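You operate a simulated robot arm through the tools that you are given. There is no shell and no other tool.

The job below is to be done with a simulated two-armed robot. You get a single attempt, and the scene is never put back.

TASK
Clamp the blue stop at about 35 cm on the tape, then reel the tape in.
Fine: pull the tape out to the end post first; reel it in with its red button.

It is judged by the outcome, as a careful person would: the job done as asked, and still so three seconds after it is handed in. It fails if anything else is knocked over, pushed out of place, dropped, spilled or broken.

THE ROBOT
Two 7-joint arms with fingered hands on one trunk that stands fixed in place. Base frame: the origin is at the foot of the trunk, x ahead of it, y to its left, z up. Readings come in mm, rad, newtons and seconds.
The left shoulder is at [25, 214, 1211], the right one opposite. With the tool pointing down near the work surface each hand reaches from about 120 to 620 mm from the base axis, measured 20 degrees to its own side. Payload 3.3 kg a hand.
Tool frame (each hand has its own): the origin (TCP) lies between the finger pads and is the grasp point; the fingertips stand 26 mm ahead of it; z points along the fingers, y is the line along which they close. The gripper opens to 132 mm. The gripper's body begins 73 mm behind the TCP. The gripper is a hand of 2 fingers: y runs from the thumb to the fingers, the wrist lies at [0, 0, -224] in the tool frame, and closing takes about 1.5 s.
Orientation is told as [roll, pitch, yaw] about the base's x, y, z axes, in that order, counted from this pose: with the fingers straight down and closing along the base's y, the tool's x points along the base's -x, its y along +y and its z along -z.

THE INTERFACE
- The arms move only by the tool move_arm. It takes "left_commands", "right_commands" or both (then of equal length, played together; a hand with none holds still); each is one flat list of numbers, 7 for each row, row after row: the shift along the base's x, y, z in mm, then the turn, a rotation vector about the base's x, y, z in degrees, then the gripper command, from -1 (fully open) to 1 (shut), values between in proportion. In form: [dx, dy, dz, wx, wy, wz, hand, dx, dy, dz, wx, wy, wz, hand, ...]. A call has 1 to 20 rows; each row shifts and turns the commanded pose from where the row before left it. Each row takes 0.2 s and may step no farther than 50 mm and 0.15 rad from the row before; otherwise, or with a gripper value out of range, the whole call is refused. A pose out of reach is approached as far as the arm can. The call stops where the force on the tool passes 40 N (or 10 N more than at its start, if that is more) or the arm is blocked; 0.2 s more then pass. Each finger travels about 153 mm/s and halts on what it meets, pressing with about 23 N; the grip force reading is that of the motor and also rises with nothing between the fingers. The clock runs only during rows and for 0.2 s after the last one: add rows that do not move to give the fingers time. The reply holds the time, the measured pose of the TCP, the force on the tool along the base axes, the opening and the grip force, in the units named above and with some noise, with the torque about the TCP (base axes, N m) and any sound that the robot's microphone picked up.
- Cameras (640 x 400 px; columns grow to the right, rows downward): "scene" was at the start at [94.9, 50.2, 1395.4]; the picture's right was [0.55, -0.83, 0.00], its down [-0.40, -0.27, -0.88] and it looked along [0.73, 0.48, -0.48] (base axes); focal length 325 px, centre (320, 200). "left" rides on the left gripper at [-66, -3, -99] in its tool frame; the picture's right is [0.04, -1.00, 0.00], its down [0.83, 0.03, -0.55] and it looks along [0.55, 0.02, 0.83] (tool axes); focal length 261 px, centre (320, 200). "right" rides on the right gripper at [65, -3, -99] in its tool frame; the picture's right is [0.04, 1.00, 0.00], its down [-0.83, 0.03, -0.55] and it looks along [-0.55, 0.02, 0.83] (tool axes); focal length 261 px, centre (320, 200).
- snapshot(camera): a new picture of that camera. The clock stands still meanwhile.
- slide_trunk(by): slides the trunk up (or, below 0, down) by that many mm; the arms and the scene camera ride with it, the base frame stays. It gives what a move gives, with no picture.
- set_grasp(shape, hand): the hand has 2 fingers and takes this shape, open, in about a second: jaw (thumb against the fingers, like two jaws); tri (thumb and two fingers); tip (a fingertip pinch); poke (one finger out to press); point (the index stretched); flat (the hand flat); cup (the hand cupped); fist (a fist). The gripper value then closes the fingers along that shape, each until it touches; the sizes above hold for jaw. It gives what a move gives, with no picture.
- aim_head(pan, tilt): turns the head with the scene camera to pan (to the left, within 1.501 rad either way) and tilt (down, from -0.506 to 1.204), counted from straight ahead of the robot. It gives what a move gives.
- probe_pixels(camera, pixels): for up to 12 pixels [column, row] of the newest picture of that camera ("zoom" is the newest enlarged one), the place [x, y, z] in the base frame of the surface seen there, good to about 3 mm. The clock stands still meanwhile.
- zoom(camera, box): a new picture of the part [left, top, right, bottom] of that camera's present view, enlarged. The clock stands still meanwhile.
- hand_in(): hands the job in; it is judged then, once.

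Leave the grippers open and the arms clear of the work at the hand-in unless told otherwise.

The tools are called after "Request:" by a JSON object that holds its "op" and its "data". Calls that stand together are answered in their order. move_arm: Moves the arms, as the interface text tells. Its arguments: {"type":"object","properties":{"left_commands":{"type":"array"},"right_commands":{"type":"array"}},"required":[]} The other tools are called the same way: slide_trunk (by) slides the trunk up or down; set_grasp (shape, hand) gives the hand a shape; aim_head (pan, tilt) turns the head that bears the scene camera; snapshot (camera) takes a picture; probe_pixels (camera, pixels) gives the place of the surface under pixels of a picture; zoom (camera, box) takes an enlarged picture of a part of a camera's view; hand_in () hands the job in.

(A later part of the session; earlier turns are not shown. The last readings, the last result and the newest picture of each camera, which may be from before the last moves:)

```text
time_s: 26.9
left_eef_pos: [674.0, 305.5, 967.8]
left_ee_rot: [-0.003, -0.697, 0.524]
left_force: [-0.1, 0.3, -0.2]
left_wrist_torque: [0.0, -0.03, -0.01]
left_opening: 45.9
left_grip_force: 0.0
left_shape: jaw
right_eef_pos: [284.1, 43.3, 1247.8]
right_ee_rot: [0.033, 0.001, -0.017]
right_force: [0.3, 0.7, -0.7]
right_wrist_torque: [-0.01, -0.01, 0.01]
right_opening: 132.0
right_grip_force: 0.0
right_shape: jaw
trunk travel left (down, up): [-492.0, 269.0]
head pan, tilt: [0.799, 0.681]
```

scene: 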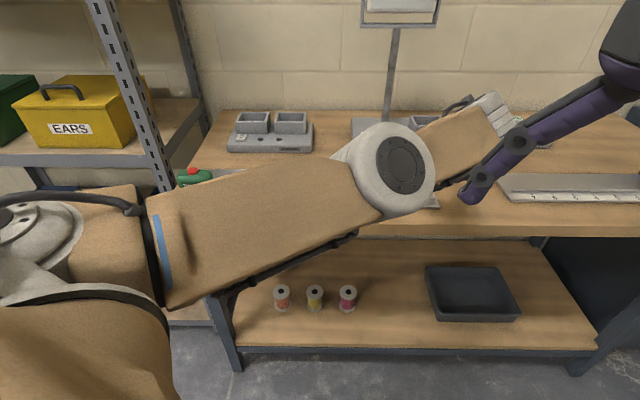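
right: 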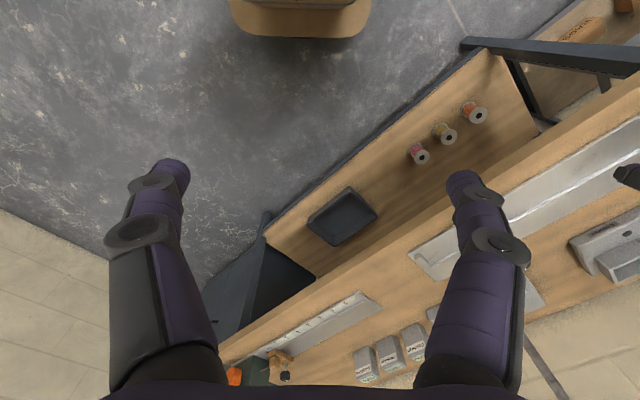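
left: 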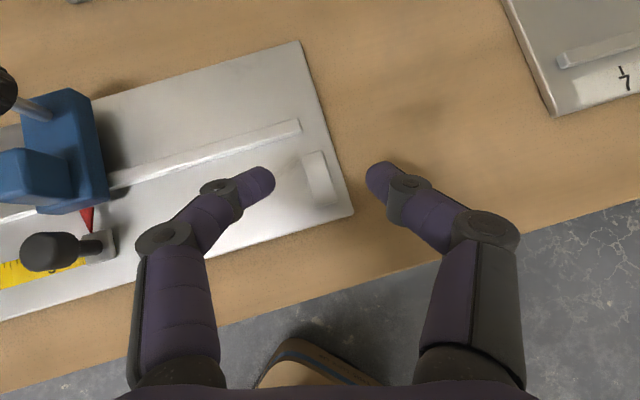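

The commanded place was right; the earlier deviation (17 mm in y) happened because too much tilt close in was beyond the arm. So I'll use about 22° tilt at the hook and increase it only while moving outward. Moving above the hook now at z≈988.

Request:
{"op": "move_arm", "data": {"left_commands": [-21.6, 26.1, 4, -1.8, 3.12, 0, 0.3, -21.6, 26.1, 4, -1.8, 3.12, 0, 0.3, -21.6, 26.1, 4, -1.8, 3.12, 0, 0.3, -21.6, 26.1, 4, -1.8, 3.12, 0, 0.3, -21.6, 26.1, 4, -1.8, 3.12, 0, 0.3, 0, 0, 0, 0, 0, 0, 0.3, 0, 0, 0, 0, 0, 0, 0.3]}}

Request:
{"op": "snapshot", "data": {"camera": "left"}}

```text
time_s: 28.5
left_eef_pos: [564.5, 436.6, 987.1]
left_ee_rot: [-0.002, -0.384, 0.523]
left_force: [-0.4, 1.0, -0.2]
left_wrist_torque: [0.0, 0.01, -0.01]
left_opening: 46.2
left_grip_force: 0.1
left_shape: jaw
right_eef_pos: [284.7, 44.2, 1247.6]
right_ee_rot: [0.034, -0.002, -0.017]
right_force: [0.9, -0.3, -0.7]
right_wrist_torque: [-0.01, 0.02, 0.0]
right_opening: 131.9
right_grip_force: 0.0
right_shape: jaw
trunk travel left (down, up): [-492.0, 269.0]
head pan, tilt: [0.799, 0.681]
```

```text
taken
```

left: 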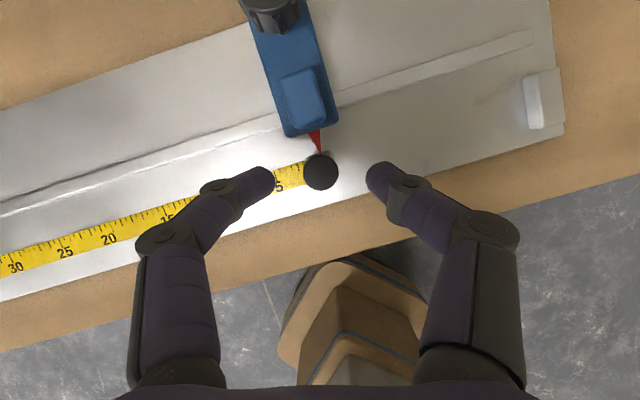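

The knob is at (321,170), aligned with the tips. I'll lower 40 mm and look before closing.

Request:
{"op": "move_arm", "data": {"left_commands": [0, 0, -20, 0, 0, 0, 0.3, 0.3, -0.5, -21, 0, 0, 0, 0.3, 0, 0, 0, 0, 0, 0, 0.3]}}

Request:
{"op": "snapshot", "data": {"camera": "left"}}

Request:
{"op": "probe_pixels", "data": {"camera": "left", "pixels": [[318, 185], [300, 185], [338, 185], [318, 170], [318, 200]]}}

```text
time_s: 29.3
left_eef_pos: [565.4, 438.0, 946.8]
left_ee_rot: [0.0, -0.385, 0.524]
left_force: [0.1, 0.5, 0.3]
left_wrist_torque: [0.0, 0.03, -0.01]
left_opening: 45.9
left_grip_force: 0.2
left_shape: jaw
right_eef_pos: [283.4, 44.2, 1248.6]
right_ee_rot: [0.031, -0.001, -0.019]
right_force: [0.1, 0.9, 0.8]
right_wrist_torque: [-0.02, 0.01, -0.02]
right_opening: 131.8
right_grip_force: 0.2
right_shape: jaw
trunk travel left (down, up): [-492.0, 269.0]
head pan, tilt: [0.799, 0.681]
```

```text
taken
```

left: 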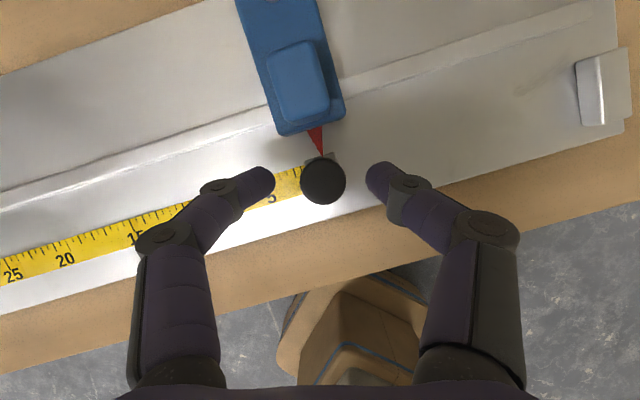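

```text
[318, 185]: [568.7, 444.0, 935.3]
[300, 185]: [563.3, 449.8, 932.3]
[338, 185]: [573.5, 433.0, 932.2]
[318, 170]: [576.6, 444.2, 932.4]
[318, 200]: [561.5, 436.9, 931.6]
```

The knob is centred between the tips (row 181). I'll shift 2 mm and close.

Request:
{"op": "move_arm", "data": {"left_commands": [-1.5, -0.8, -1, 0, 0, 0, 0.3, 0, 0, 0, 0, 0, 0, 0.6, 0, 0, 0, 0, 0, 0, 1, 0, 0, 0, 0, 0, 0, 1, 0, 0, 0, 0, 0, 0, 1, 0, 0, 0, 0, 0, 0, 1]}}

Request:
{"op": "snapshot", "data": {"camera": "left"}}

```text
time_s: 30.7
left_eef_pos: [562.8, 436.2, 945.6]
left_ee_rot: [0.001, -0.385, 0.523]
left_force: [-0.5, -2.1, -1.6]
left_wrist_torque: [-0.02, 0.03, -0.01]
left_opening: 17.1
left_grip_force: 22.8
left_shape: jaw
right_eef_pos: [284.3, 44.7, 1248.4]
right_ee_rot: [0.033, -0.003, -0.017]
right_force: [-0.5, 0.3, 0.4]
right_wrist_torque: [-0.01, -0.02, 0.01]
right_opening: 132.0
right_grip_force: 0.1
right_shape: jaw
trunk travel left (down, up): [-492.0, 269.0]
head pan, tilt: [0.799, 0.681]
```

```text
taken
```

left: 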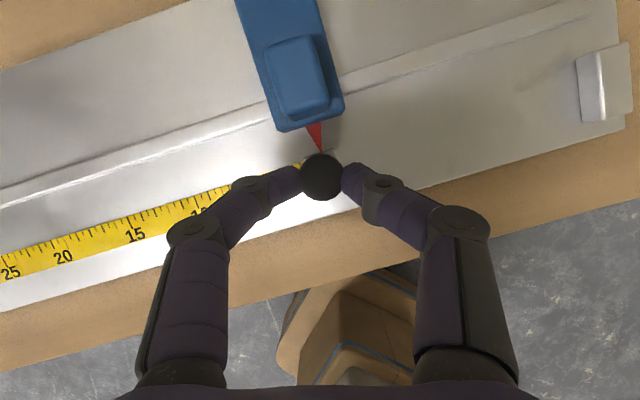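

Well centred (17 mm opening). I'll pull 105 mm more with gentle extra tilt.

Request:
{"op": "move_arm", "data": {"left_commands": [10.15, -10.87, -0.25, 0.8, -1.386, 0, 1, 10.15, -10.87, -0.25, 0.8, -1.386, 0, 1, 10.15, -10.87, -0.25, 0.8, -1.386, 0, 1, 10.15, -10.87, -0.25, 0.8, -1.386, 0, 1, 10.15, -10.87, -0.25, 0.8, -1.386, 0, 1, 10.15, -10.87, -0.25, 0.8, -1.386, 0, 1, 10.15, -10.87, -0.25, 0.8, -1.386, 0, 1, 0, 0, 0, 0, 0, 0, 1]}}

Request:
{"op": "snapshot", "data": {"camera": "left"}}

```text
time_s: 32.5
left_eef_pos: [635.6, 360.6, 945.3]
left_ee_rot: [-0.003, -0.58, 0.523]
left_force: [1.2, 2.7, -2.2]
left_wrist_torque: [0.01, 0.09, 0.04]
left_opening: 17.1
left_grip_force: 23.4
left_shape: jaw
right_eef_pos: [283.8, 44.4, 1248.2]
right_ee_rot: [0.032, 0.0, -0.018]
right_force: [0.2, 0.3, -0.9]
right_wrist_torque: [0.0, -0.02, -0.01]
right_opening: 131.8
right_grip_force: 0.0
right_shape: jaw
trunk travel left (down, up): [-492.0, 269.0]
head pan, tilt: [0.799, 0.681]
```

```text
taken
```

left: 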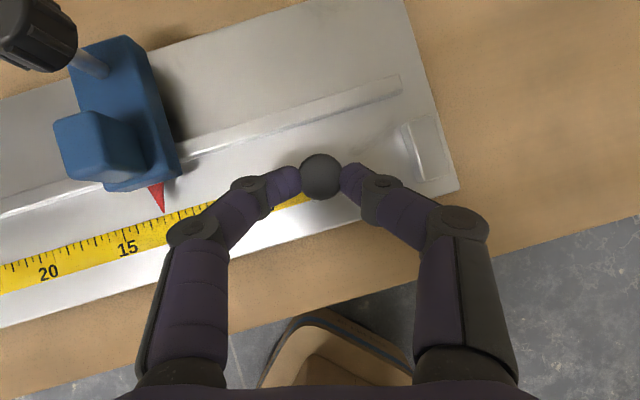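

About 49 mm remain to the post. I'll continue in small steps, watching for contact force.

Request:
{"op": "move_arm", "data": {"left_commands": [4.13, -4.3, -0.08, 0.2, -0.35, 0, 1, 4.13, -4.3, -0.08, 0.2, -0.35, 0, 1, 4.13, -4.3, -0.08, 0.2, -0.35, 0, 1, 4.13, -4.3, -0.08, 0.2, -0.35, 0, 1, 4.13, -4.3, -0.08, 0.2, -0.35, 0, 1, 4.13, -4.3, -0.08, 0.2, -0.35, 0, 1, 4.13, -4.3, -0.08, 0.2, -0.35, 0, 1, 0, 0, 0, 0, 0, 0, 1]}}

Request:
{"op": "snapshot", "data": {"camera": "left"}}

```text
time_s: 34.3
left_eef_pos: [663.2, 329.9, 944.0]
left_ee_rot: [-0.002, -0.63, 0.527]
left_force: [6.0, 9.9, -0.9]
left_wrist_torque: [0.12, 0.03, 0.06]
left_opening: 16.0
left_grip_force: 23.2
left_shape: jaw
right_eef_pos: [284.4, 45.2, 1248.4]
right_ee_rot: [0.033, 0.002, -0.018]
right_force: [0.4, -0.2, -0.2]
right_wrist_torque: [-0.03, -0.01, 0.01]
right_opening: 131.7
right_grip_force: 0.0
right_shape: jaw
trunk travel left (down, up): [-492.0, 269.0]
head pan, tilt: [0.799, 0.681]
```

```text
taken
```

left: 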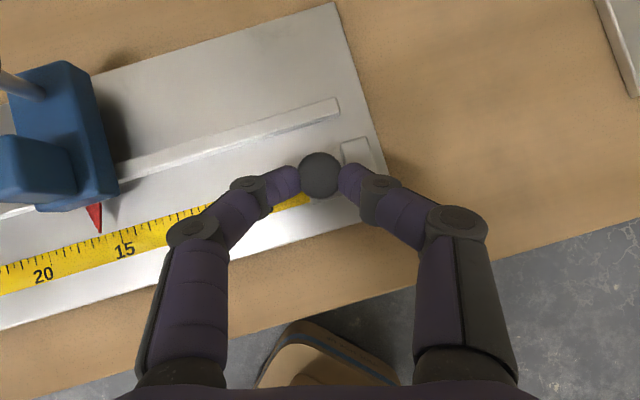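

Force is rising slightly (11 N sideways, −3 N along the track), about 8 mm left. I'll ease 2 mm sideways to relieve it and creep on to the post.

Request:
{"op": "move_arm", "data": {"left_commands": [2.05, -1.49, 0, 0, 0, 0, 1, 2.05, -1.49, 0, 0, 0, 0, 1, 2.05, -1.49, 0, 0, 0, 0, 1, 2.05, -1.49, 0, 0, 0, 0, 1, 2.05, -1.49, 0, 0, 0, 0, 1, 0, 0, 0, 0, 0, 0, 1]}}

Request:
{"op": "snapshot", "data": {"camera": "left"}}

```text
time_s: 35.7
left_eef_pos: [669.8, 323.3, 942.9]
left_ee_rot: [0.001, -0.627, 0.527]
left_force: [-16.0, 7.6, -1.2]
left_wrist_torque: [0.2, 0.35, 0.28]
left_opening: 16.8
left_grip_force: 23.1
left_shape: jaw
right_eef_pos: [282.5, 43.7, 1248.6]
right_ee_rot: [0.033, -0.003, -0.017]
right_force: [1.0, 0.7, 0.9]
right_wrist_torque: [-0.03, -0.04, 0.04]
right_opening: 131.9
right_grip_force: 0.1
right_shape: jaw
trunk travel left (down, up): [-492.0, 269.0]
head pan, tilt: [0.799, 0.681]
```

```text
taken
```

left: 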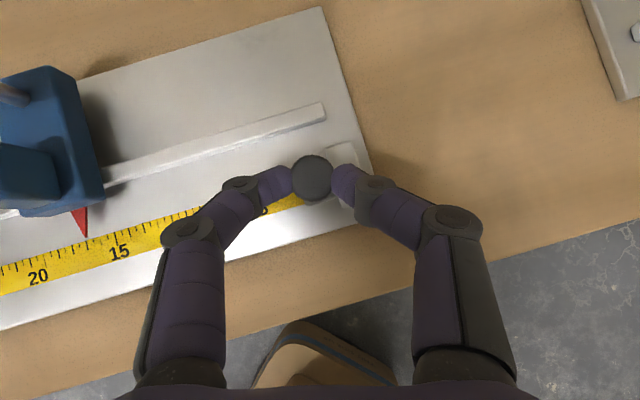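

The force along the track is now −17 N: the hook is against the post. I'll zoom in before releasing.

Request:
{"op": "zoom", "data": {"camera": "left", "box": [224, 110, 416, 230]}}

Request:
{"op": "snapshot", "data": {"camera": "scene"}}

```text
3.33 times, centred on (320, 170) of left
```

zoom: 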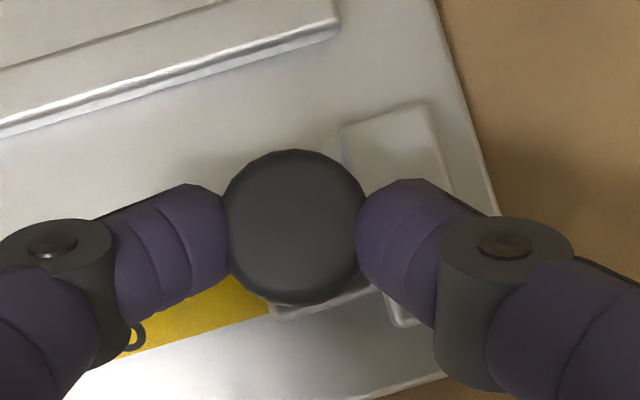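

```text
taken
```

scene: 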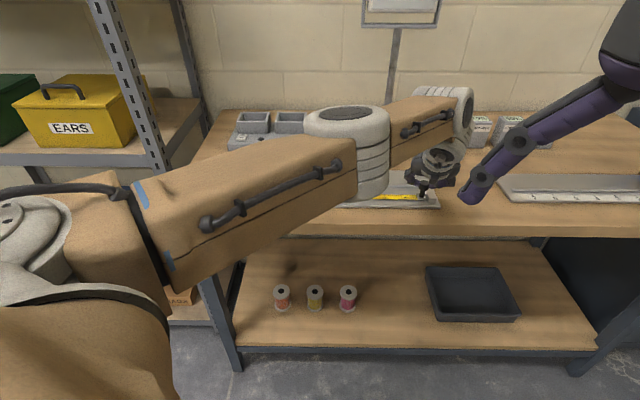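

The hook plate (zoom (320,300)) sits against the post edge. I'll open the fingers and raise the hand up a little to see whether the hook stays.

Request:
{"op": "move_arm", "data": {"left_commands": [0, 0, 0, 0, 0, 0, 0.6, 0, 0, 0, 0, 0, 0, 0.3, 0, 0, 0, 0, 0, 0, 0.3, 0, 0, 10, 0, 0, 0, 0.3, 0, 0, 15, 0, 0, 0, 0.3, 0, 0, 15, 0, 0, 0, 0.3, 0, 0, 0, 0, 0, 0, 0.3]}}

Request:
{"op": "snapshot", "data": {"camera": "left"}}

Request:
{"op": "zoom", "data": {"camera": "left", "box": [224, 90, 416, 210]}}

```text
time_s: 37.3
left_eef_pos: [672.3, 322.3, 984.3]
left_ee_rot: [-0.002, -0.628, 0.523]
left_force: [0.4, 0.0, 0.1]
left_wrist_torque: [0.01, -0.01, 0.03]
left_opening: 46.2
left_grip_force: 0.0
left_shape: jaw
right_eef_pos: [284.1, 43.8, 1248.4]
right_ee_rot: [0.033, -0.003, -0.018]
right_force: [0.0, -0.1, -0.8]
right_wrist_torque: [-0.02, -0.02, 0.0]
right_opening: 132.0
right_grip_force: 0.0
right_shape: jaw
trunk travel left (down, up): [-492.0, 269.0]
head pan, tilt: [0.799, 0.681]
```

```text
taken
```

left: 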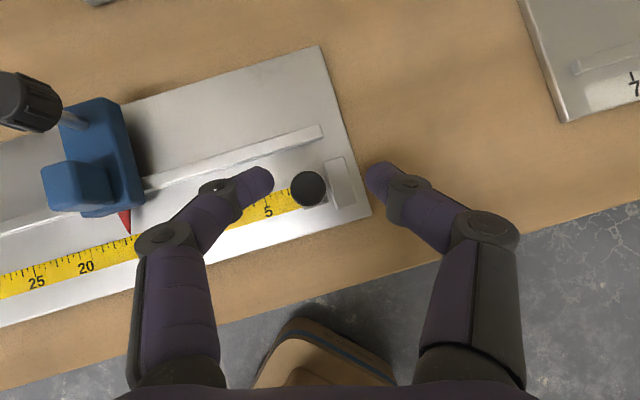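

```text
3.33 times, centred on (320, 150) of left
```

zoom: 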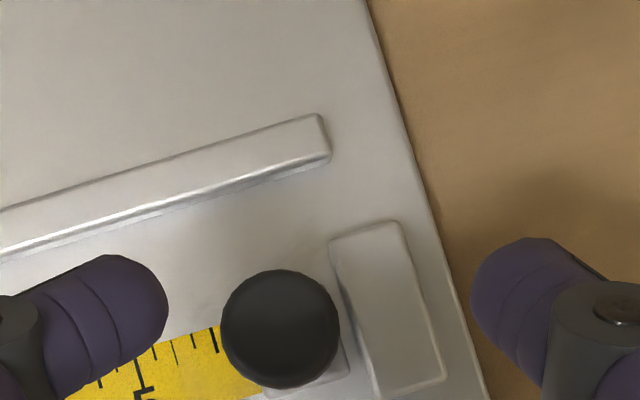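

The hook stayed at the post. I'll probe the hook front edge versus the post face to be sure there's no gap.

Request:
{"op": "zoom", "data": {"camera": "left", "box": [280, 150, 376, 210]}}

Request:
{"op": "probe_pixels", "data": {"camera": "zoom", "pixels": [[240, 370], [300, 370], [320, 330], [330, 300], [350, 340], [370, 330], [390, 300], [400, 250], [190, 230], [100, 230], [290, 230], [370, 380]]}}

```text
6.67 times, centred on (328, 180) of left
```

zoom: 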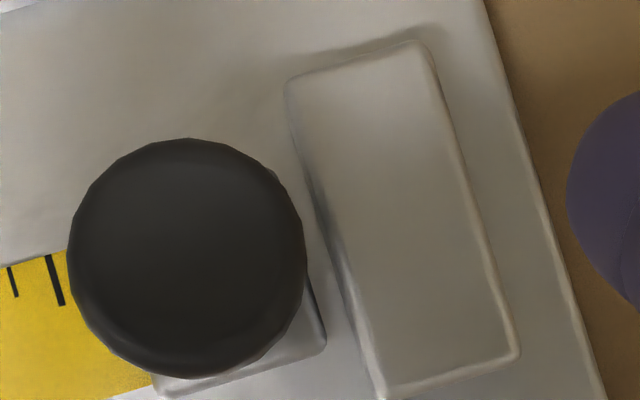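

```text
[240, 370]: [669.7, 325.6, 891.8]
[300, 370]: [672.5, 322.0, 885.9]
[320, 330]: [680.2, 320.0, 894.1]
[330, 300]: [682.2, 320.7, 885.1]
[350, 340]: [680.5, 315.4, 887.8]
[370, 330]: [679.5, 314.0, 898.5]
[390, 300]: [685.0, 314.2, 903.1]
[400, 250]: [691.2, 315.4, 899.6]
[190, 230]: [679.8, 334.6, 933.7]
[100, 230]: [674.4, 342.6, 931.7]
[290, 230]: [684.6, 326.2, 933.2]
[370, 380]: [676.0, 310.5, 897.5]
```

There is a 2–3 mm gap: the tape eased back a bit on release. I'll close the fingers behind the knob and nudge it the last bit against the post. First move back 42 mm, close, and lower.

Request:
{"op": "move_arm", "data": {"left_commands": [-14.4, 15.3, 0, 0, 0, 0, 0.3, -14.5, 15.2, 0, 0, 0, 0, 0.6, 0, 0, 0, 0, 0, 0, 1, 0, 0, 0, 0, 0, 0, 1, 0, 0, 0, 0, 0, 0, 1, 0, 0, -20, 0, 0, 0, 1, 0, 0, -20, 0, 0, 0, 1, 0, 0, 0, 0, 0, 0, 1]}}

Request:
{"op": "snapshot", "data": {"camera": "left"}}

```text
time_s: 39.1
left_eef_pos: [645.1, 352.5, 943.8]
left_ee_rot: [0.0, -0.628, 0.524]
left_force: [0.6, 0.5, 0.2]
left_wrist_torque: [-0.02, -0.01, 0.02]
left_opening: 0.0
left_grip_force: 23.1
left_shape: jaw
right_eef_pos: [284.1, 44.5, 1249.4]
right_ee_rot: [0.033, -0.001, -0.017]
right_force: [-0.1, 0.6, 0.7]
right_wrist_torque: [-0.02, 0.0, 0.0]
right_opening: 132.2
right_grip_force: 0.0
right_shape: jaw
trunk travel left (down, up): [-492.0, 269.0]
head pan, tilt: [0.799, 0.681]
```

```text
taken
```

left: 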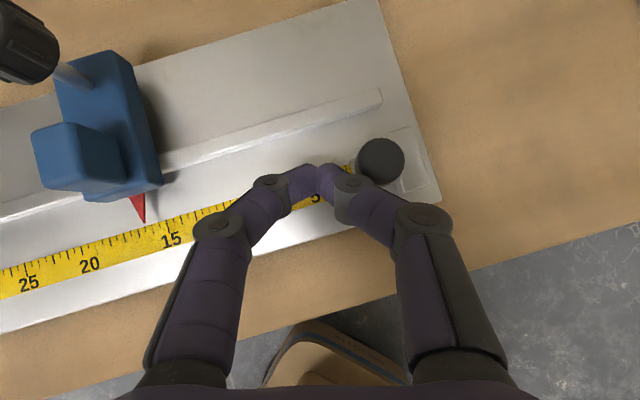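

The closed fingertips are behind the knob at (322,180), knob at (381,162). I'll push along the track in small steps.

Request:
{"op": "move_arm", "data": {"left_commands": [2.8, -2.8, 0, 0, 0, 0, 1, 2.8, -2.8, 0, 0, 0, 0, 1, 2.1, -2.1, 0, 0, 0, 0, 1, 2.1, -2.1, 0, 0, 0, 0, 1, 0, 0, 0, 0, 0, 0, 1]}}

Request:
{"op": "snapshot", "data": {"camera": "left"}}

```text
time_s: 40.3
left_eef_pos: [653.3, 343.3, 943.0]
left_ee_rot: [0.0, -0.629, 0.525]
left_force: [-9.7, 4.6, -2.7]
left_wrist_torque: [0.08, 0.19, 0.02]
left_opening: 0.0
left_grip_force: 22.9
left_shape: jaw
right_eef_pos: [282.5, 44.0, 1249.1]
right_ee_rot: [0.033, -0.002, -0.017]
right_force: [-0.4, 0.0, 0.4]
right_wrist_torque: [-0.01, 0.01, -0.02]
right_opening: 132.3
right_grip_force: 0.1
right_shape: jaw
trunk travel left (down, up): [-492.0, 269.0]
head pan, tilt: [0.799, 0.681]
```

```text
taken
```

left: 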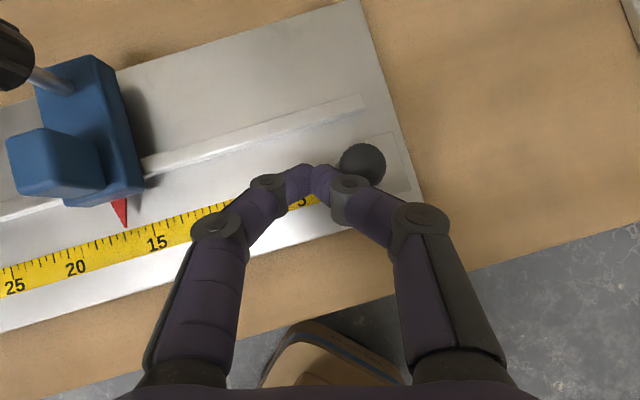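

Contact at −10 N. I'll zoom in to see the hook–post gap now.

Request:
{"op": "zoom", "data": {"camera": "left", "box": [320, 130, 432, 200]}}

```text
5.71 times, centred on (376, 165) of left
```

zoom: 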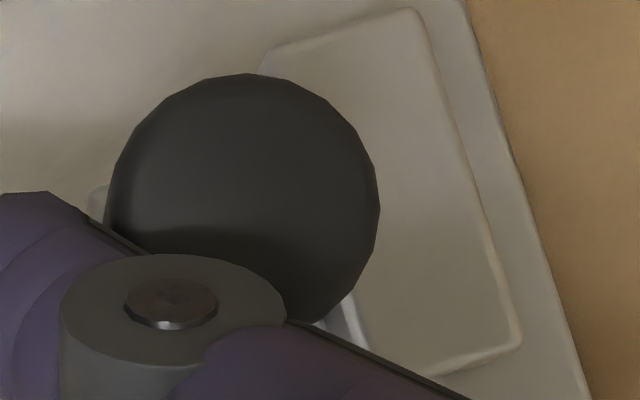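

The knob hides the gap. I'll push 2 mm more to see if the force climbs steeply (post contact), then back off.

Request:
{"op": "move_arm", "data": {"left_commands": [1.4, -1.4, 0, 0, 0, 0, 1, 1.4, -1.4, 0, 0, 0, 0, 1, 0, 0, 0, 0, 0, 0, 1]}}

```text
time_s: 41.1
left_eef_pos: [655.3, 341.2, 944.2]
left_ee_rot: [-0.001, -0.628, 0.527]
left_force: [-15.7, 8.0, -4.6]
left_wrist_torque: [0.12, 0.19, 0.07]
left_opening: 0.0
left_grip_force: 22.7
left_shape: jaw
right_eef_pos: [282.4, 44.1, 1248.8]
right_ee_rot: [0.032, 0.0, -0.018]
right_force: [0.1, -0.5, 0.5]
right_wrist_torque: [0.0, -0.02, 0.03]
right_opening: 132.1
right_grip_force: 0.2
right_shape: jaw
trunk travel left (down, up): [-492.0, 269.0]
head pan, tilt: [0.799, 0.681]
```

Force rose to 17 N: it is against the post. Now I back off along the track and lift, then look.

Request:
{"op": "move_arm", "data": {"left_commands": [-5, 5, 0, 0, 0, 0, 1, -10, 10, 0, 0, 0, 0, 1, -5, 5, 10, 0, 0, 0, 1, 0, 0, 20, 0, 0, 0, 1, 0, 0, 0, 0, 0, 0, 0.3, 0, 0, 0, 0, 0, 0, 0.3]}}

Request:
{"op": "snapshot", "data": {"camera": "left"}}

Request:
{"op": "zoom", "data": {"camera": "left", "box": [320, 120, 432, 190]}}

```text
time_s: 42.5
left_eef_pos: [636.5, 358.5, 973.8]
left_ee_rot: [-0.002, -0.63, 0.522]
left_force: [-0.1, -0.4, -1.2]
left_wrist_torque: [0.01, -0.01, 0.03]
left_opening: 45.9
left_grip_force: 0.0
left_shape: jaw
right_eef_pos: [283.8, 43.9, 1249.1]
right_ee_rot: [0.032, -0.003, -0.019]
right_force: [-1.0, -1.2, 1.0]
right_wrist_torque: [0.03, 0.02, -0.03]
right_opening: 132.1
right_grip_force: 0.1
right_shape: jaw
trunk travel left (down, up): [-492.0, 269.0]
head pan, tilt: [0.799, 0.681]
```

```text
taken
```

left: 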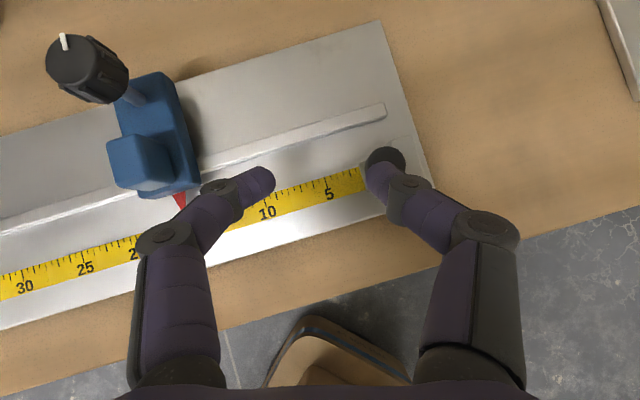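

```text
5.71 times, centred on (376, 155) of left
```

zoom: 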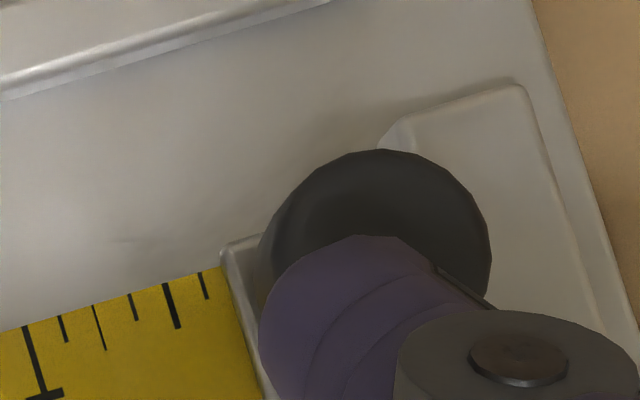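

The hook is out at the post and the tape shows 5, 10, … 30 toward the case; 35 will be near s≈−93. Next I want a clear look at the stop, its knob and the 35 mark: I'll move back along the track, higher, with less tilt.

Request:
{"op": "move_arm", "data": {"left_commands": [-15, 15, 10, -1.5, 2.6, 0, 0.3, -20, 20, 10, -1.5, 2.6, 0, 0.3, -25, 25, 10, -1.5, 2.6, 0, 0.3, -25, 25, 0, -1.5, 2.6, 0, 0.3, 0, 0, 0, 0, 0, 0, 0.3]}}

Request:
{"op": "snapshot", "data": {"camera": "left"}}

Request:
{"op": "snapshot", "data": {"camera": "scene"}}

```text
time_s: 43.7
left_eef_pos: [550.7, 441.8, 1002.1]
left_ee_rot: [0.001, -0.42, 0.523]
left_force: [0.3, -0.5, 0.8]
left_wrist_torque: [0.01, -0.03, 0.0]
left_opening: 46.2
left_grip_force: 0.1
left_shape: jaw
right_eef_pos: [284.1, 43.5, 1249.4]
right_ee_rot: [0.034, -0.001, -0.018]
right_force: [0.2, -0.3, 0.1]
right_wrist_torque: [-0.04, -0.03, -0.01]
right_opening: 132.1
right_grip_force: 0.0
right_shape: jaw
trunk travel left (down, up): [-492.0, 269.0]
head pan, tilt: [0.799, 0.681]
```

```text
taken
```

left: 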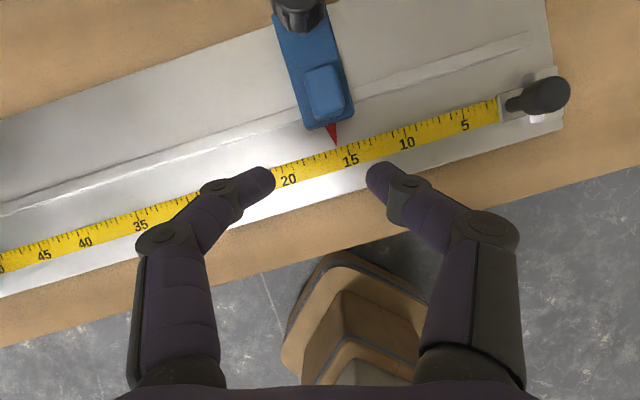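

```text
taken
```

scene: 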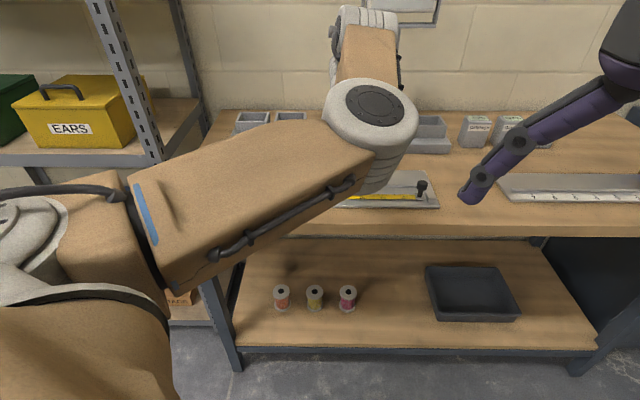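

The tape is laid out with numbers visible; the pointer reads about 16 cm now. I'll zoom on the hook/post from both cameras and on the 30–45 part.

Request:
{"op": "zoom", "data": {"camera": "scene", "box": [376, 165, 456, 215]}}

Request:
{"op": "zoom", "data": {"camera": "left", "box": [448, 60, 592, 150]}}

Request:
{"op": "zoom", "data": {"camera": "left", "box": [0, 180, 192, 300]}}

Request:
{"op": "probe_pixels", "data": {"camera": "left", "pixels": [[137, 212], [345, 150], [402, 132], [459, 114], [75, 234], [336, 143], [330, 127], [525, 95], [545, 112], [533, 75]]}}

```text
8.00 times, centred on (416, 190) of scene
```

zoom: 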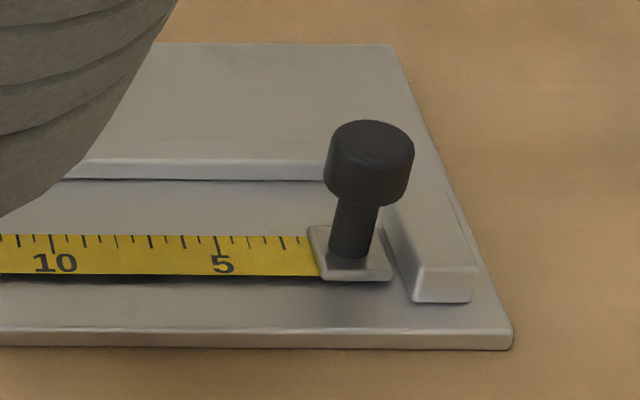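

```text
4.44 times, centred on (520, 105) of left
```

zoom: 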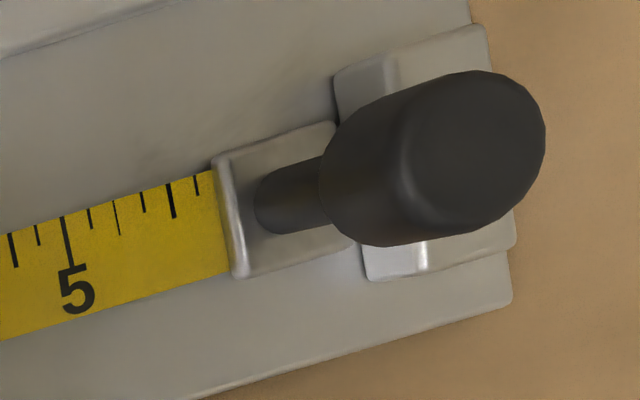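

```text
3.33 times, centred on (96, 240) of left
```

zoom: 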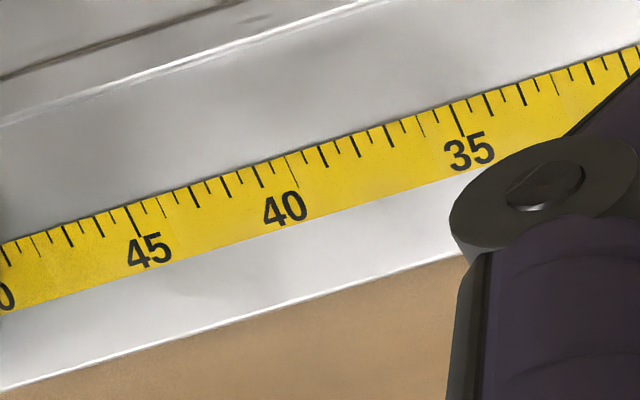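

```text
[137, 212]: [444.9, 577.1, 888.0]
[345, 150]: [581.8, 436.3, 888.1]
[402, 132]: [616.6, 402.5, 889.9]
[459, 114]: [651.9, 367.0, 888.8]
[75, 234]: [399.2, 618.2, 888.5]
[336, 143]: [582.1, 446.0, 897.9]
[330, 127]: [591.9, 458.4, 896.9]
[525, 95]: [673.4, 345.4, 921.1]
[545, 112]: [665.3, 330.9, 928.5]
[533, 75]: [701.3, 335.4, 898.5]
```

The pointer reads ~15.6 cm and the 35 mark lies at s≈−97. To move the stop I'll grip its raised blue block with the fingers closing along the track. First hover above it: turn the hand +15° and tilt to 28° at z≈990.

Request:
{"op": "move_arm", "data": {"left_commands": [24, 10.5, -6, 0, 0, 7.5, 0.3, 24, 10.5, -6, 0, 0, 7.5, 0.3, 0, 0, 0, 2.83, -2.83, 0, 0.3, 0, 0, 0, 0, 0, 0, 0.3]}}

Request:
{"op": "snapshot", "data": {"camera": "left"}}

```text
time_s: 44.7
left_eef_pos: [592.3, 467.7, 982.0]
left_ee_rot: [0.007, -0.459, 0.78]
left_force: [0.5, 0.0, -1.3]
left_wrist_torque: [0.0, 0.01, 0.03]
left_opening: 45.8
left_grip_force: 0.1
left_shape: jaw
left hand out of reach, approached as far as the arm can: row 2, 3
right_eef_pos: [284.4, 45.5, 1248.1]
right_ee_rot: [0.033, -0.002, -0.017]
right_force: [0.7, 0.1, 0.5]
right_wrist_torque: [-0.04, 0.0, -0.01]
right_opening: 132.2
right_grip_force: 0.1
right_shape: jaw
trunk travel left (down, up): [-492.0, 269.0]
head pan, tilt: [0.799, 0.681]
```

```text
taken
```

left: 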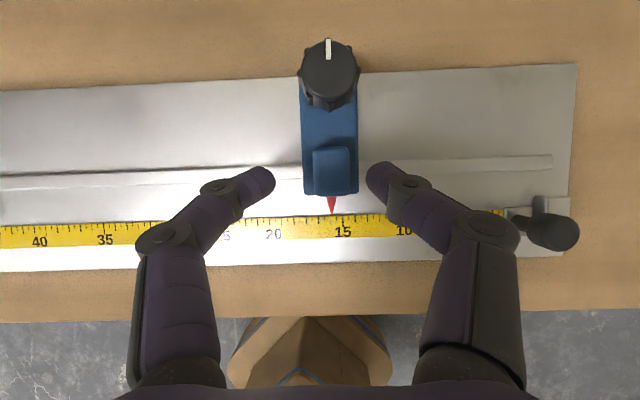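

I'm hovering near the stop; the hand was at its reach limit, so it needs more tilt. The bump is at (331,165). I'll probe its edges.

Request:
{"op": "probe_pixels", "data": {"camera": "left", "pixels": [[331, 155], [316, 160], [347, 160], [331, 149], [331, 172], [331, 185], [304, 180], [355, 180], [332, 208], [328, 70], [328, 50], [330, 120]]}}

Request:
{"op": "zoom", "data": {"camera": "left", "box": [250, 30, 410, 130]}}

Request:
{"op": "zoom", "data": {"camera": "left", "box": [250, 130, 410, 230]}}

```text
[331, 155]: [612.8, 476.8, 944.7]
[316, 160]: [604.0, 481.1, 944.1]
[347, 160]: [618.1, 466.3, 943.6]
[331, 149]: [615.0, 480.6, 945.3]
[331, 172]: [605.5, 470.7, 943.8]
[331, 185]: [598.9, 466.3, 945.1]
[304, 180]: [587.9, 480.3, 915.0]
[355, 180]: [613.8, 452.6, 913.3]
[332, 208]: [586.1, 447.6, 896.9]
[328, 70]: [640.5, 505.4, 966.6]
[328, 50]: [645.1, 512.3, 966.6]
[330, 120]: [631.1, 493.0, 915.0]
```

```text
4.00 times, centred on (330, 80) of left
```

zoom: 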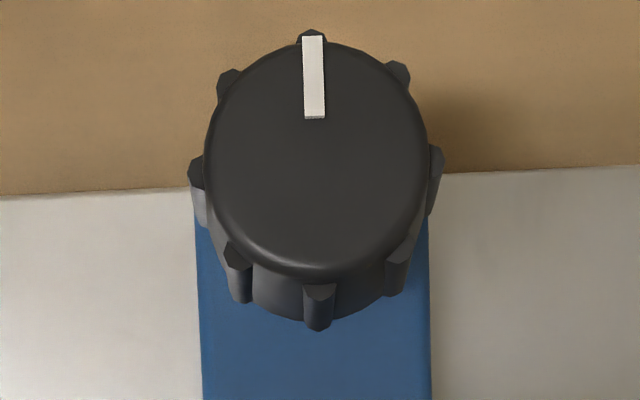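

```text
4.00 times, centred on (330, 180) of left
```

zoom: 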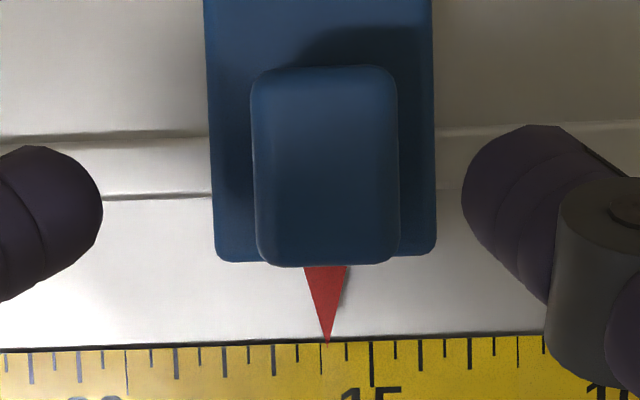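

Bump: centre s≈97, t≈763, 21 mm wide, top z≈944; pointer reads ≈15.9 cm, so the 35 mark is ≈191 mm back along the track. I'll add 8° tilt to get within reach and read the pose.

Request:
{"op": "move_arm", "data": {"left_commands": [3, -3, 0, 2.83, -2.83, 0, 0.3, 3, -3, 0, 2.83, -2.83, 0, 0.3, 0, 0, 0, 0, 0, 0, 0.3, 0, 0, 0, 0, 0, 0, 0.3]}}

```text
time_s: 45.7
left_eef_pos: [601.4, 459.2, 987.6]
left_ee_rot: [-0.003, -0.629, 0.786]
left_force: [0.7, 0.2, -0.6]
left_wrist_torque: [-0.04, 0.03, 0.02]
left_opening: 46.1
left_grip_force: 0.1
left_shape: jaw
right_eef_pos: [283.7, 44.1, 1248.1]
right_ee_rot: [0.033, 0.0, -0.018]
right_force: [0.4, -1.0, 0.4]
right_wrist_torque: [0.01, 0.02, -0.01]
right_opening: 131.8
right_grip_force: 0.0
right_shape: jaw
trunk travel left (down, up): [-492.0, 269.0]
head pan, tilt: [0.799, 0.681]
```

In reach now: (601,459,988), tilt 36°. I'll lower to z≈950 with the fingers around the bump and look.

Request:
{"op": "move_arm", "data": {"left_commands": [-1.2, 1.4, -19, 0, 0, 0, 0.3, -1.1, 1.4, -18, 0, 0, 0, 0.3, 0, 0, 0, 0, 0, 0, 0.3]}}

Request:
{"op": "snapshot", "data": {"camera": "left"}}

```text
time_s: 46.5
left_eef_pos: [596.5, 462.2, 950.9]
left_ee_rot: [-0.001, -0.628, 0.784]
left_force: [0.1, -0.6, -0.2]
left_wrist_torque: [0.0, -0.01, 0.0]
left_opening: 46.0
left_grip_force: 0.1
left_shape: jaw
right_eef_pos: [284.6, 43.6, 1247.0]
right_ee_rot: [0.033, -0.002, -0.018]
right_force: [-0.4, -0.1, 1.1]
right_wrist_torque: [0.0, 0.02, 0.01]
right_opening: 132.0
right_grip_force: 0.1
right_shape: jaw
trunk travel left (down, up): [-492.0, 269.0]
head pan, tilt: [0.799, 0.681]
```

```text
taken
```

left: 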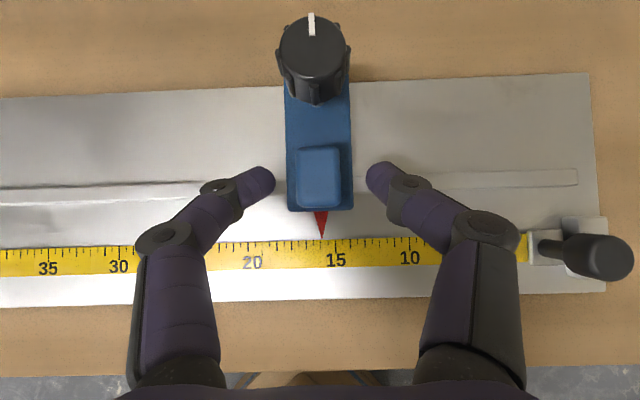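

The bump (320,175) is centred between the fingertips. I close on it.

Request:
{"op": "move_arm", "data": {"left_commands": [0, 0, 0, 0, 0, 0, 0.6, 0, 0, 0, 0, 0, 0, 1, 0, 0, 0, 0, 0, 0, 1, 0, 0, 0, 0, 0, 0, 1, 0, 0, 0, 0, 0, 0, 1]}}

Request:
{"op": "snapshot", "data": {"camera": "left"}}

```text
time_s: 47.7
left_eef_pos: [597.2, 462.7, 950.9]
left_ee_rot: [-0.001, -0.628, 0.784]
left_force: [0.9, 0.3, -1.8]
left_wrist_torque: [0.0, -0.04, -0.02]
left_opening: 16.4
left_grip_force: 23.0
left_shape: jaw
right_eef_pos: [284.0, 44.0, 1248.9]
right_ee_rot: [0.033, 0.0, -0.018]
right_force: [0.2, 0.5, 0.0]
right_wrist_torque: [0.0, 0.04, -0.02]
right_opening: 131.9
right_grip_force: 0.1
right_shape: jaw
trunk travel left (down, up): [-492.0, 269.0]
head pan, tilt: [0.799, 0.681]
```

```text
taken
```

left: 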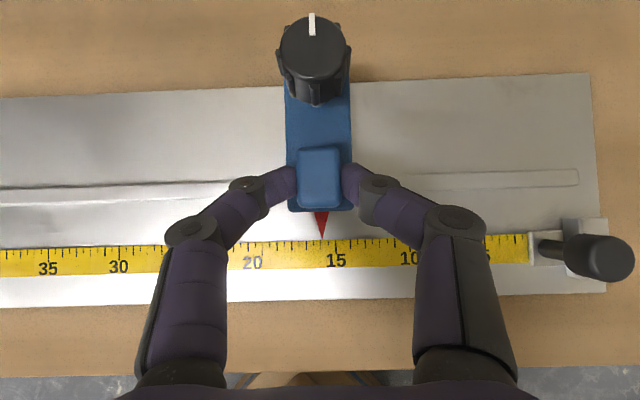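

Gripped evenly. I'll try a small slide of 8 mm along −d to feel whether the stop is clamped or free.

Request:
{"op": "move_arm", "data": {"left_commands": [-2.83, 2.83, 0, 0, 0, 0, 1, -2.83, 2.83, 0, 0, 0, 0, 1, 0, 0, 0, 0, 0, 0, 1]}}

Request:
{"op": "snapshot", "data": {"camera": "left"}}

```text
time_s: 48.5
left_eef_pos: [592.7, 466.9, 950.2]
left_ee_rot: [0.0, -0.629, 0.785]
left_force: [2.0, -2.0, -1.9]
left_wrist_torque: [-0.03, -0.02, -0.05]
left_opening: 16.5
left_grip_force: 22.5
left_shape: jaw
right_eef_pos: [283.2, 43.0, 1248.4]
right_ee_rot: [0.033, 0.001, -0.016]
right_force: [0.1, -0.3, -0.1]
right_wrist_torque: [-0.01, -0.01, -0.02]
right_opening: 132.0
right_grip_force: 0.0
right_shape: jaw
trunk travel left (down, up): [-492.0, 269.0]
head pan, tilt: [0.799, 0.681]
```

```text
taken
```

left: 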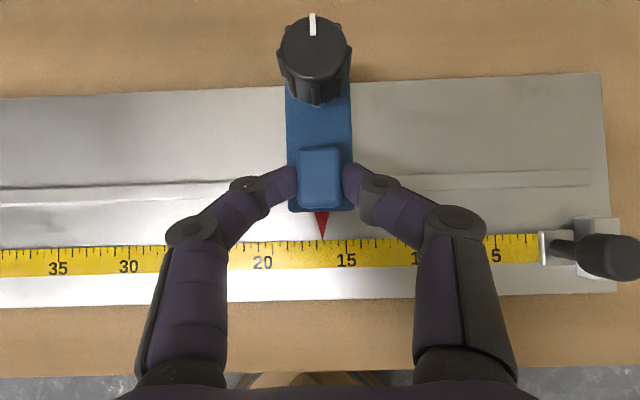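

It slides freely at ~3 N (not clamped); the pointer now reads ≈16.6. I'll slide it another 165 mm toward the 35 mark, easing the tilt as it comes closer.

Request:
{"op": "move_arm", "data": {"left_commands": [-12.7, 13.17, 0.2, -0.707, 0.707, 0, 1, -12.7, 13.17, 0.2, -0.707, 0.707, 0, 1, -12.7, 13.17, 0.2, -0.707, 0.707, 0, 1, -12.7, 13.17, 0.2, -0.707, 0.707, 0, 1, -12.7, 13.17, 0.2, -0.707, 0.707, 0, 1, -12.7, 13.17, 0.2, -0.707, 0.707, 0, 1, -12.7, 13.17, 0.2, -0.707, 0.707, 0, 1, -12.7, 13.17, 0.2, -0.707, 0.707, 0, 1, -12.7, 13.17, 0.2, -0.707, 0.707, 0, 1, 0, 0, 0, 0, 0, 0, 1]}}

Request:
{"op": "snapshot", "data": {"camera": "left"}}

Request:
{"op": "zoom", "data": {"camera": "left", "box": [240, 170, 400, 270]}}

```text
time_s: 50.7
left_eef_pos: [477.3, 585.4, 952.1]
left_ee_rot: [-0.001, -0.469, 0.788]
left_force: [-5.1, -8.0, -2.0]
left_wrist_torque: [-0.08, 0.01, -0.04]
left_opening: 16.4
left_grip_force: 22.8
left_shape: jaw
right_eef_pos: [284.6, 42.6, 1247.6]
right_ee_rot: [0.035, -0.001, -0.018]
right_force: [0.0, -0.2, -0.2]
right_wrist_torque: [0.0, -0.02, 0.02]
right_opening: 132.0
right_grip_force: 0.0
right_shape: jaw
trunk travel left (down, up): [-492.0, 269.0]
head pan, tilt: [0.799, 0.681]
```

```text
taken
```

left: 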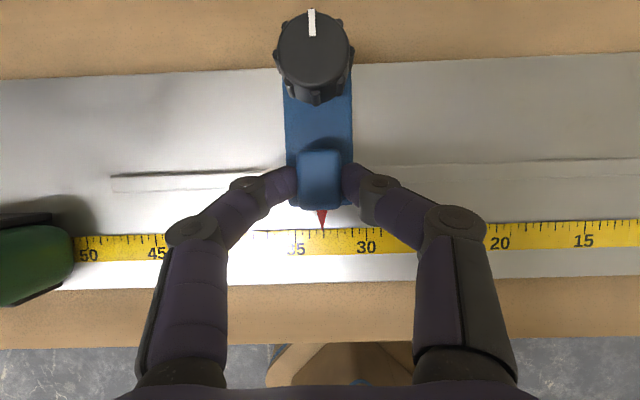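

```text
4.00 times, centred on (320, 220) of left
```

zoom: 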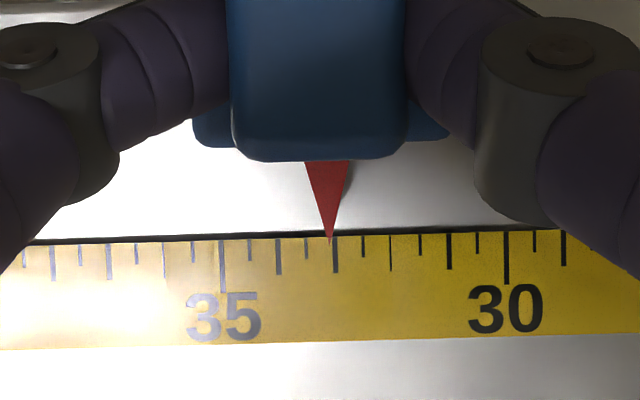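

The pointer reads ≈33.1 cm (tick 35 at zoom column 222, 30 at 506, pointer 330). 19 mm more to go.

Request:
{"op": "move_arm", "data": {"left_commands": [-7.0, 6.4, 0, 0, 0, 0, 1, -7.0, 6.4, 0, 0, 0, 0, 1, 0, 0, 0, 0, 0, 0, 1, 0, 0, 0, 0, 0, 0, 1]}}

Request:
{"op": "snapshot", "data": {"camera": "left"}}

Request:
{"op": "zoom", "data": {"camera": "left", "box": [240, 170, 400, 270]}}

```text
time_s: 51.7
left_eef_pos: [463.7, 600.2, 951.8]
left_ee_rot: [-0.001, -0.471, 0.785]
left_force: [-4.2, -5.9, -3.6]
left_wrist_torque: [-0.03, 0.03, -0.01]
left_opening: 16.6
left_grip_force: 23.2
left_shape: jaw
right_eef_pos: [282.5, 43.8, 1248.7]
right_ee_rot: [0.033, -0.002, -0.016]
right_force: [0.4, -0.4, 0.4]
right_wrist_torque: [0.0, 0.0, 0.03]
right_opening: 132.1
right_grip_force: 0.1
right_shape: jaw
trunk travel left (down, up): [-492.0, 269.0]
head pan, tilt: [0.799, 0.681]
```

```text
taken
```

left: 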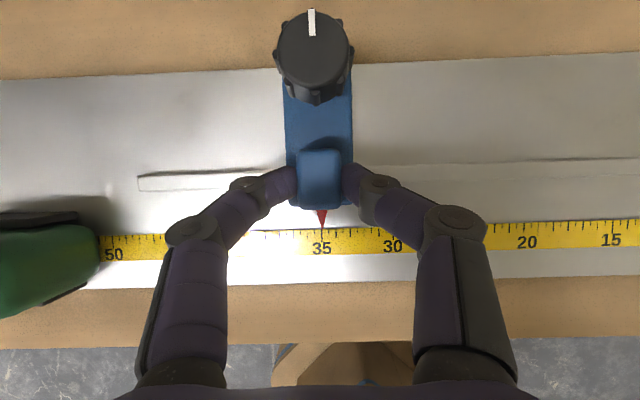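

```text
4.00 times, centred on (320, 220) of left
```

zoom: 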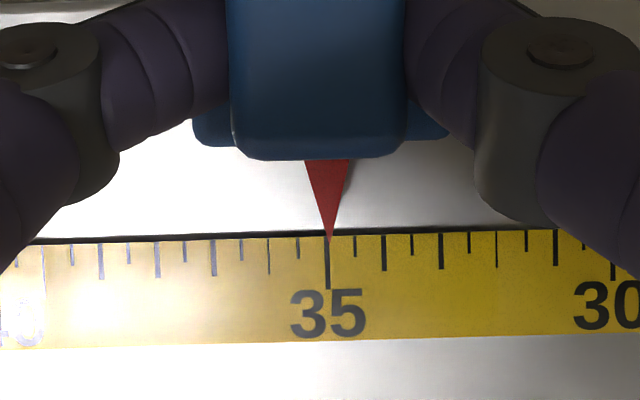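

The pointer sits exactly on the 35 mark. I'll open the fingers and lift straight up 50 mm, then check that the pointer has not moved.

Request:
{"op": "move_arm", "data": {"left_commands": [0, 0, 0, 0, 0, 0, 0.6, 0, 0, 0, 0, 0, 0, 0.3, 0, 0, 0, 0, 0, 0, 0.3, 0, 0, 15, 0, 0, 0, 0.3, 0, 0, 20, 0, 0, 0, 0.3, 0, 0, 15, 0, 0, 0, 0.3, 0, 0, 0, 0, 0, 0, 0.3]}}

Request:
{"op": "snapshot", "data": {"camera": "left"}}

Request:
{"op": "zoom", "data": {"camera": "left", "box": [240, 150, 400, 250]}}

```text
time_s: 53.3
left_eef_pos: [464.8, 599.5, 1002.2]
left_ee_rot: [-0.001, -0.471, 0.786]
left_force: [0.0, -0.1, -0.1]
left_wrist_torque: [0.0, 0.01, -0.01]
left_opening: 45.7
left_grip_force: 0.0
left_shape: jaw
right_eef_pos: [284.4, 45.2, 1247.9]
right_ee_rot: [0.034, -0.003, -0.017]
right_force: [-0.3, 0.4, -0.1]
right_wrist_torque: [0.0, -0.01, 0.0]
right_opening: 131.8
right_grip_force: 0.0
right_shape: jaw
trunk travel left (down, up): [-492.0, 269.0]
head pan, tilt: [0.799, 0.681]
```

```text
taken
```

left: 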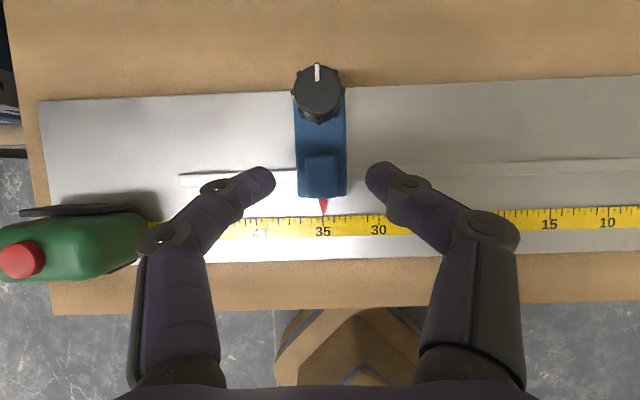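

```text
4.00 times, centred on (320, 200) of left
```

zoom: 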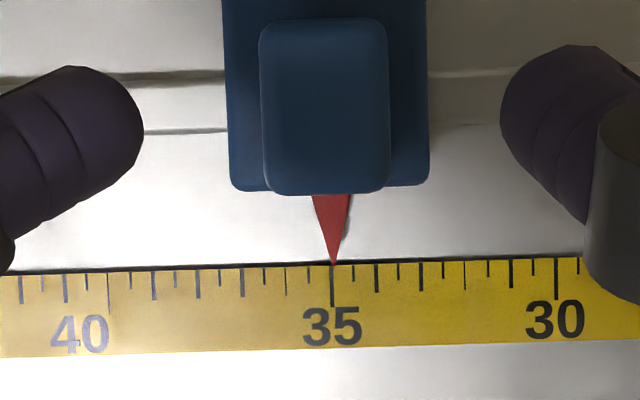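

Still on 35. Now the clamp knob at (318,92): I'll probe its top and edges.

Request:
{"op": "probe_pixels", "data": {"camera": "left", "pixels": [[318, 72], [318, 90], [300, 88], [337, 88], [318, 105], [295, 95], [342, 95], [318, 67]]}}

Request:
{"op": "zoom", "data": {"camera": "left", "box": [254, 50, 382, 130]}}

```text
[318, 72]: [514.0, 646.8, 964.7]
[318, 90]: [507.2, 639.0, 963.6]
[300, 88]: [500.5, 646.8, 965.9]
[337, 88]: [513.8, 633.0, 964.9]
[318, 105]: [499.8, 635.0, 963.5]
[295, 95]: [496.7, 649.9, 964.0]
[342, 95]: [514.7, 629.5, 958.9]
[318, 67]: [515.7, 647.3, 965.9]
```

```text
5.00 times, centred on (318, 90) of left
```

zoom: 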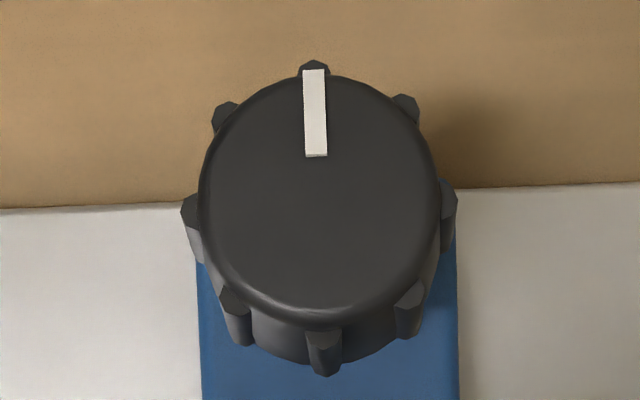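

Knob centre ≈(507,640), top z≈965, ~29 mm over eight lobes, mark pointing away from the robot. I'll hover over it with the fingers turned so the flat pads will seat on two lobes each (yaw 67.5°, tilt 35°).

Request:
{"op": "move_arm", "data": {"left_commands": [0, 0, 12, 0, 0, 0, 0.3, 9.3, 7.2, 0, 0, 0, 7.5, 0.3, 9.3, 7.2, 0, 0, 0, 7.5, 0.3, 9.3, 7.2, 0, 0, 0, 7.5, 0.3, 9.5, 7.2, 0, 7.39, -3.06, 0, 0.3, 0, 0, 0, 0, 0, 0, 0.3, 0, 0, 0, 0, 0, 0, 0.3]}}

Request:
{"op": "snapshot", "data": {"camera": "left"}}

```text
time_s: 54.9
left_eef_pos: [500.7, 628.7, 1015.3]
left_ee_rot: [-0.001, -0.611, 1.179]
left_force: [-0.1, 0.3, 0.4]
left_wrist_torque: [-0.02, -0.01, 0.0]
left_opening: 45.7
left_grip_force: 0.1
left_shape: jaw
right_eef_pos: [284.2, 42.7, 1249.0]
right_ee_rot: [0.035, 0.0, -0.016]
right_force: [0.0, -0.3, 0.6]
right_wrist_torque: [0.0, 0.0, -0.01]
right_opening: 131.6
right_grip_force: 0.1
right_shape: jaw
trunk travel left (down, up): [-492.0, 269.0]
head pan, tilt: [0.799, 0.681]
```

```text
taken
```

left: 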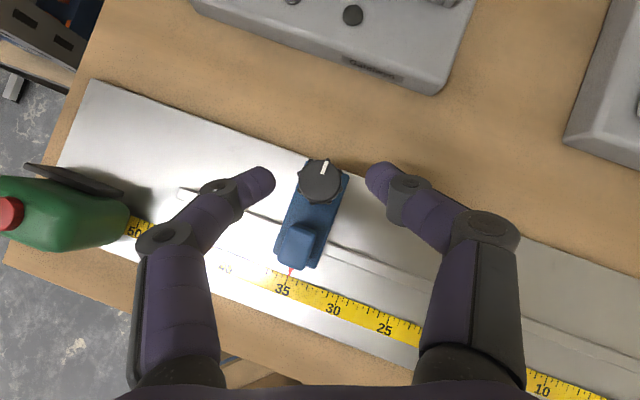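

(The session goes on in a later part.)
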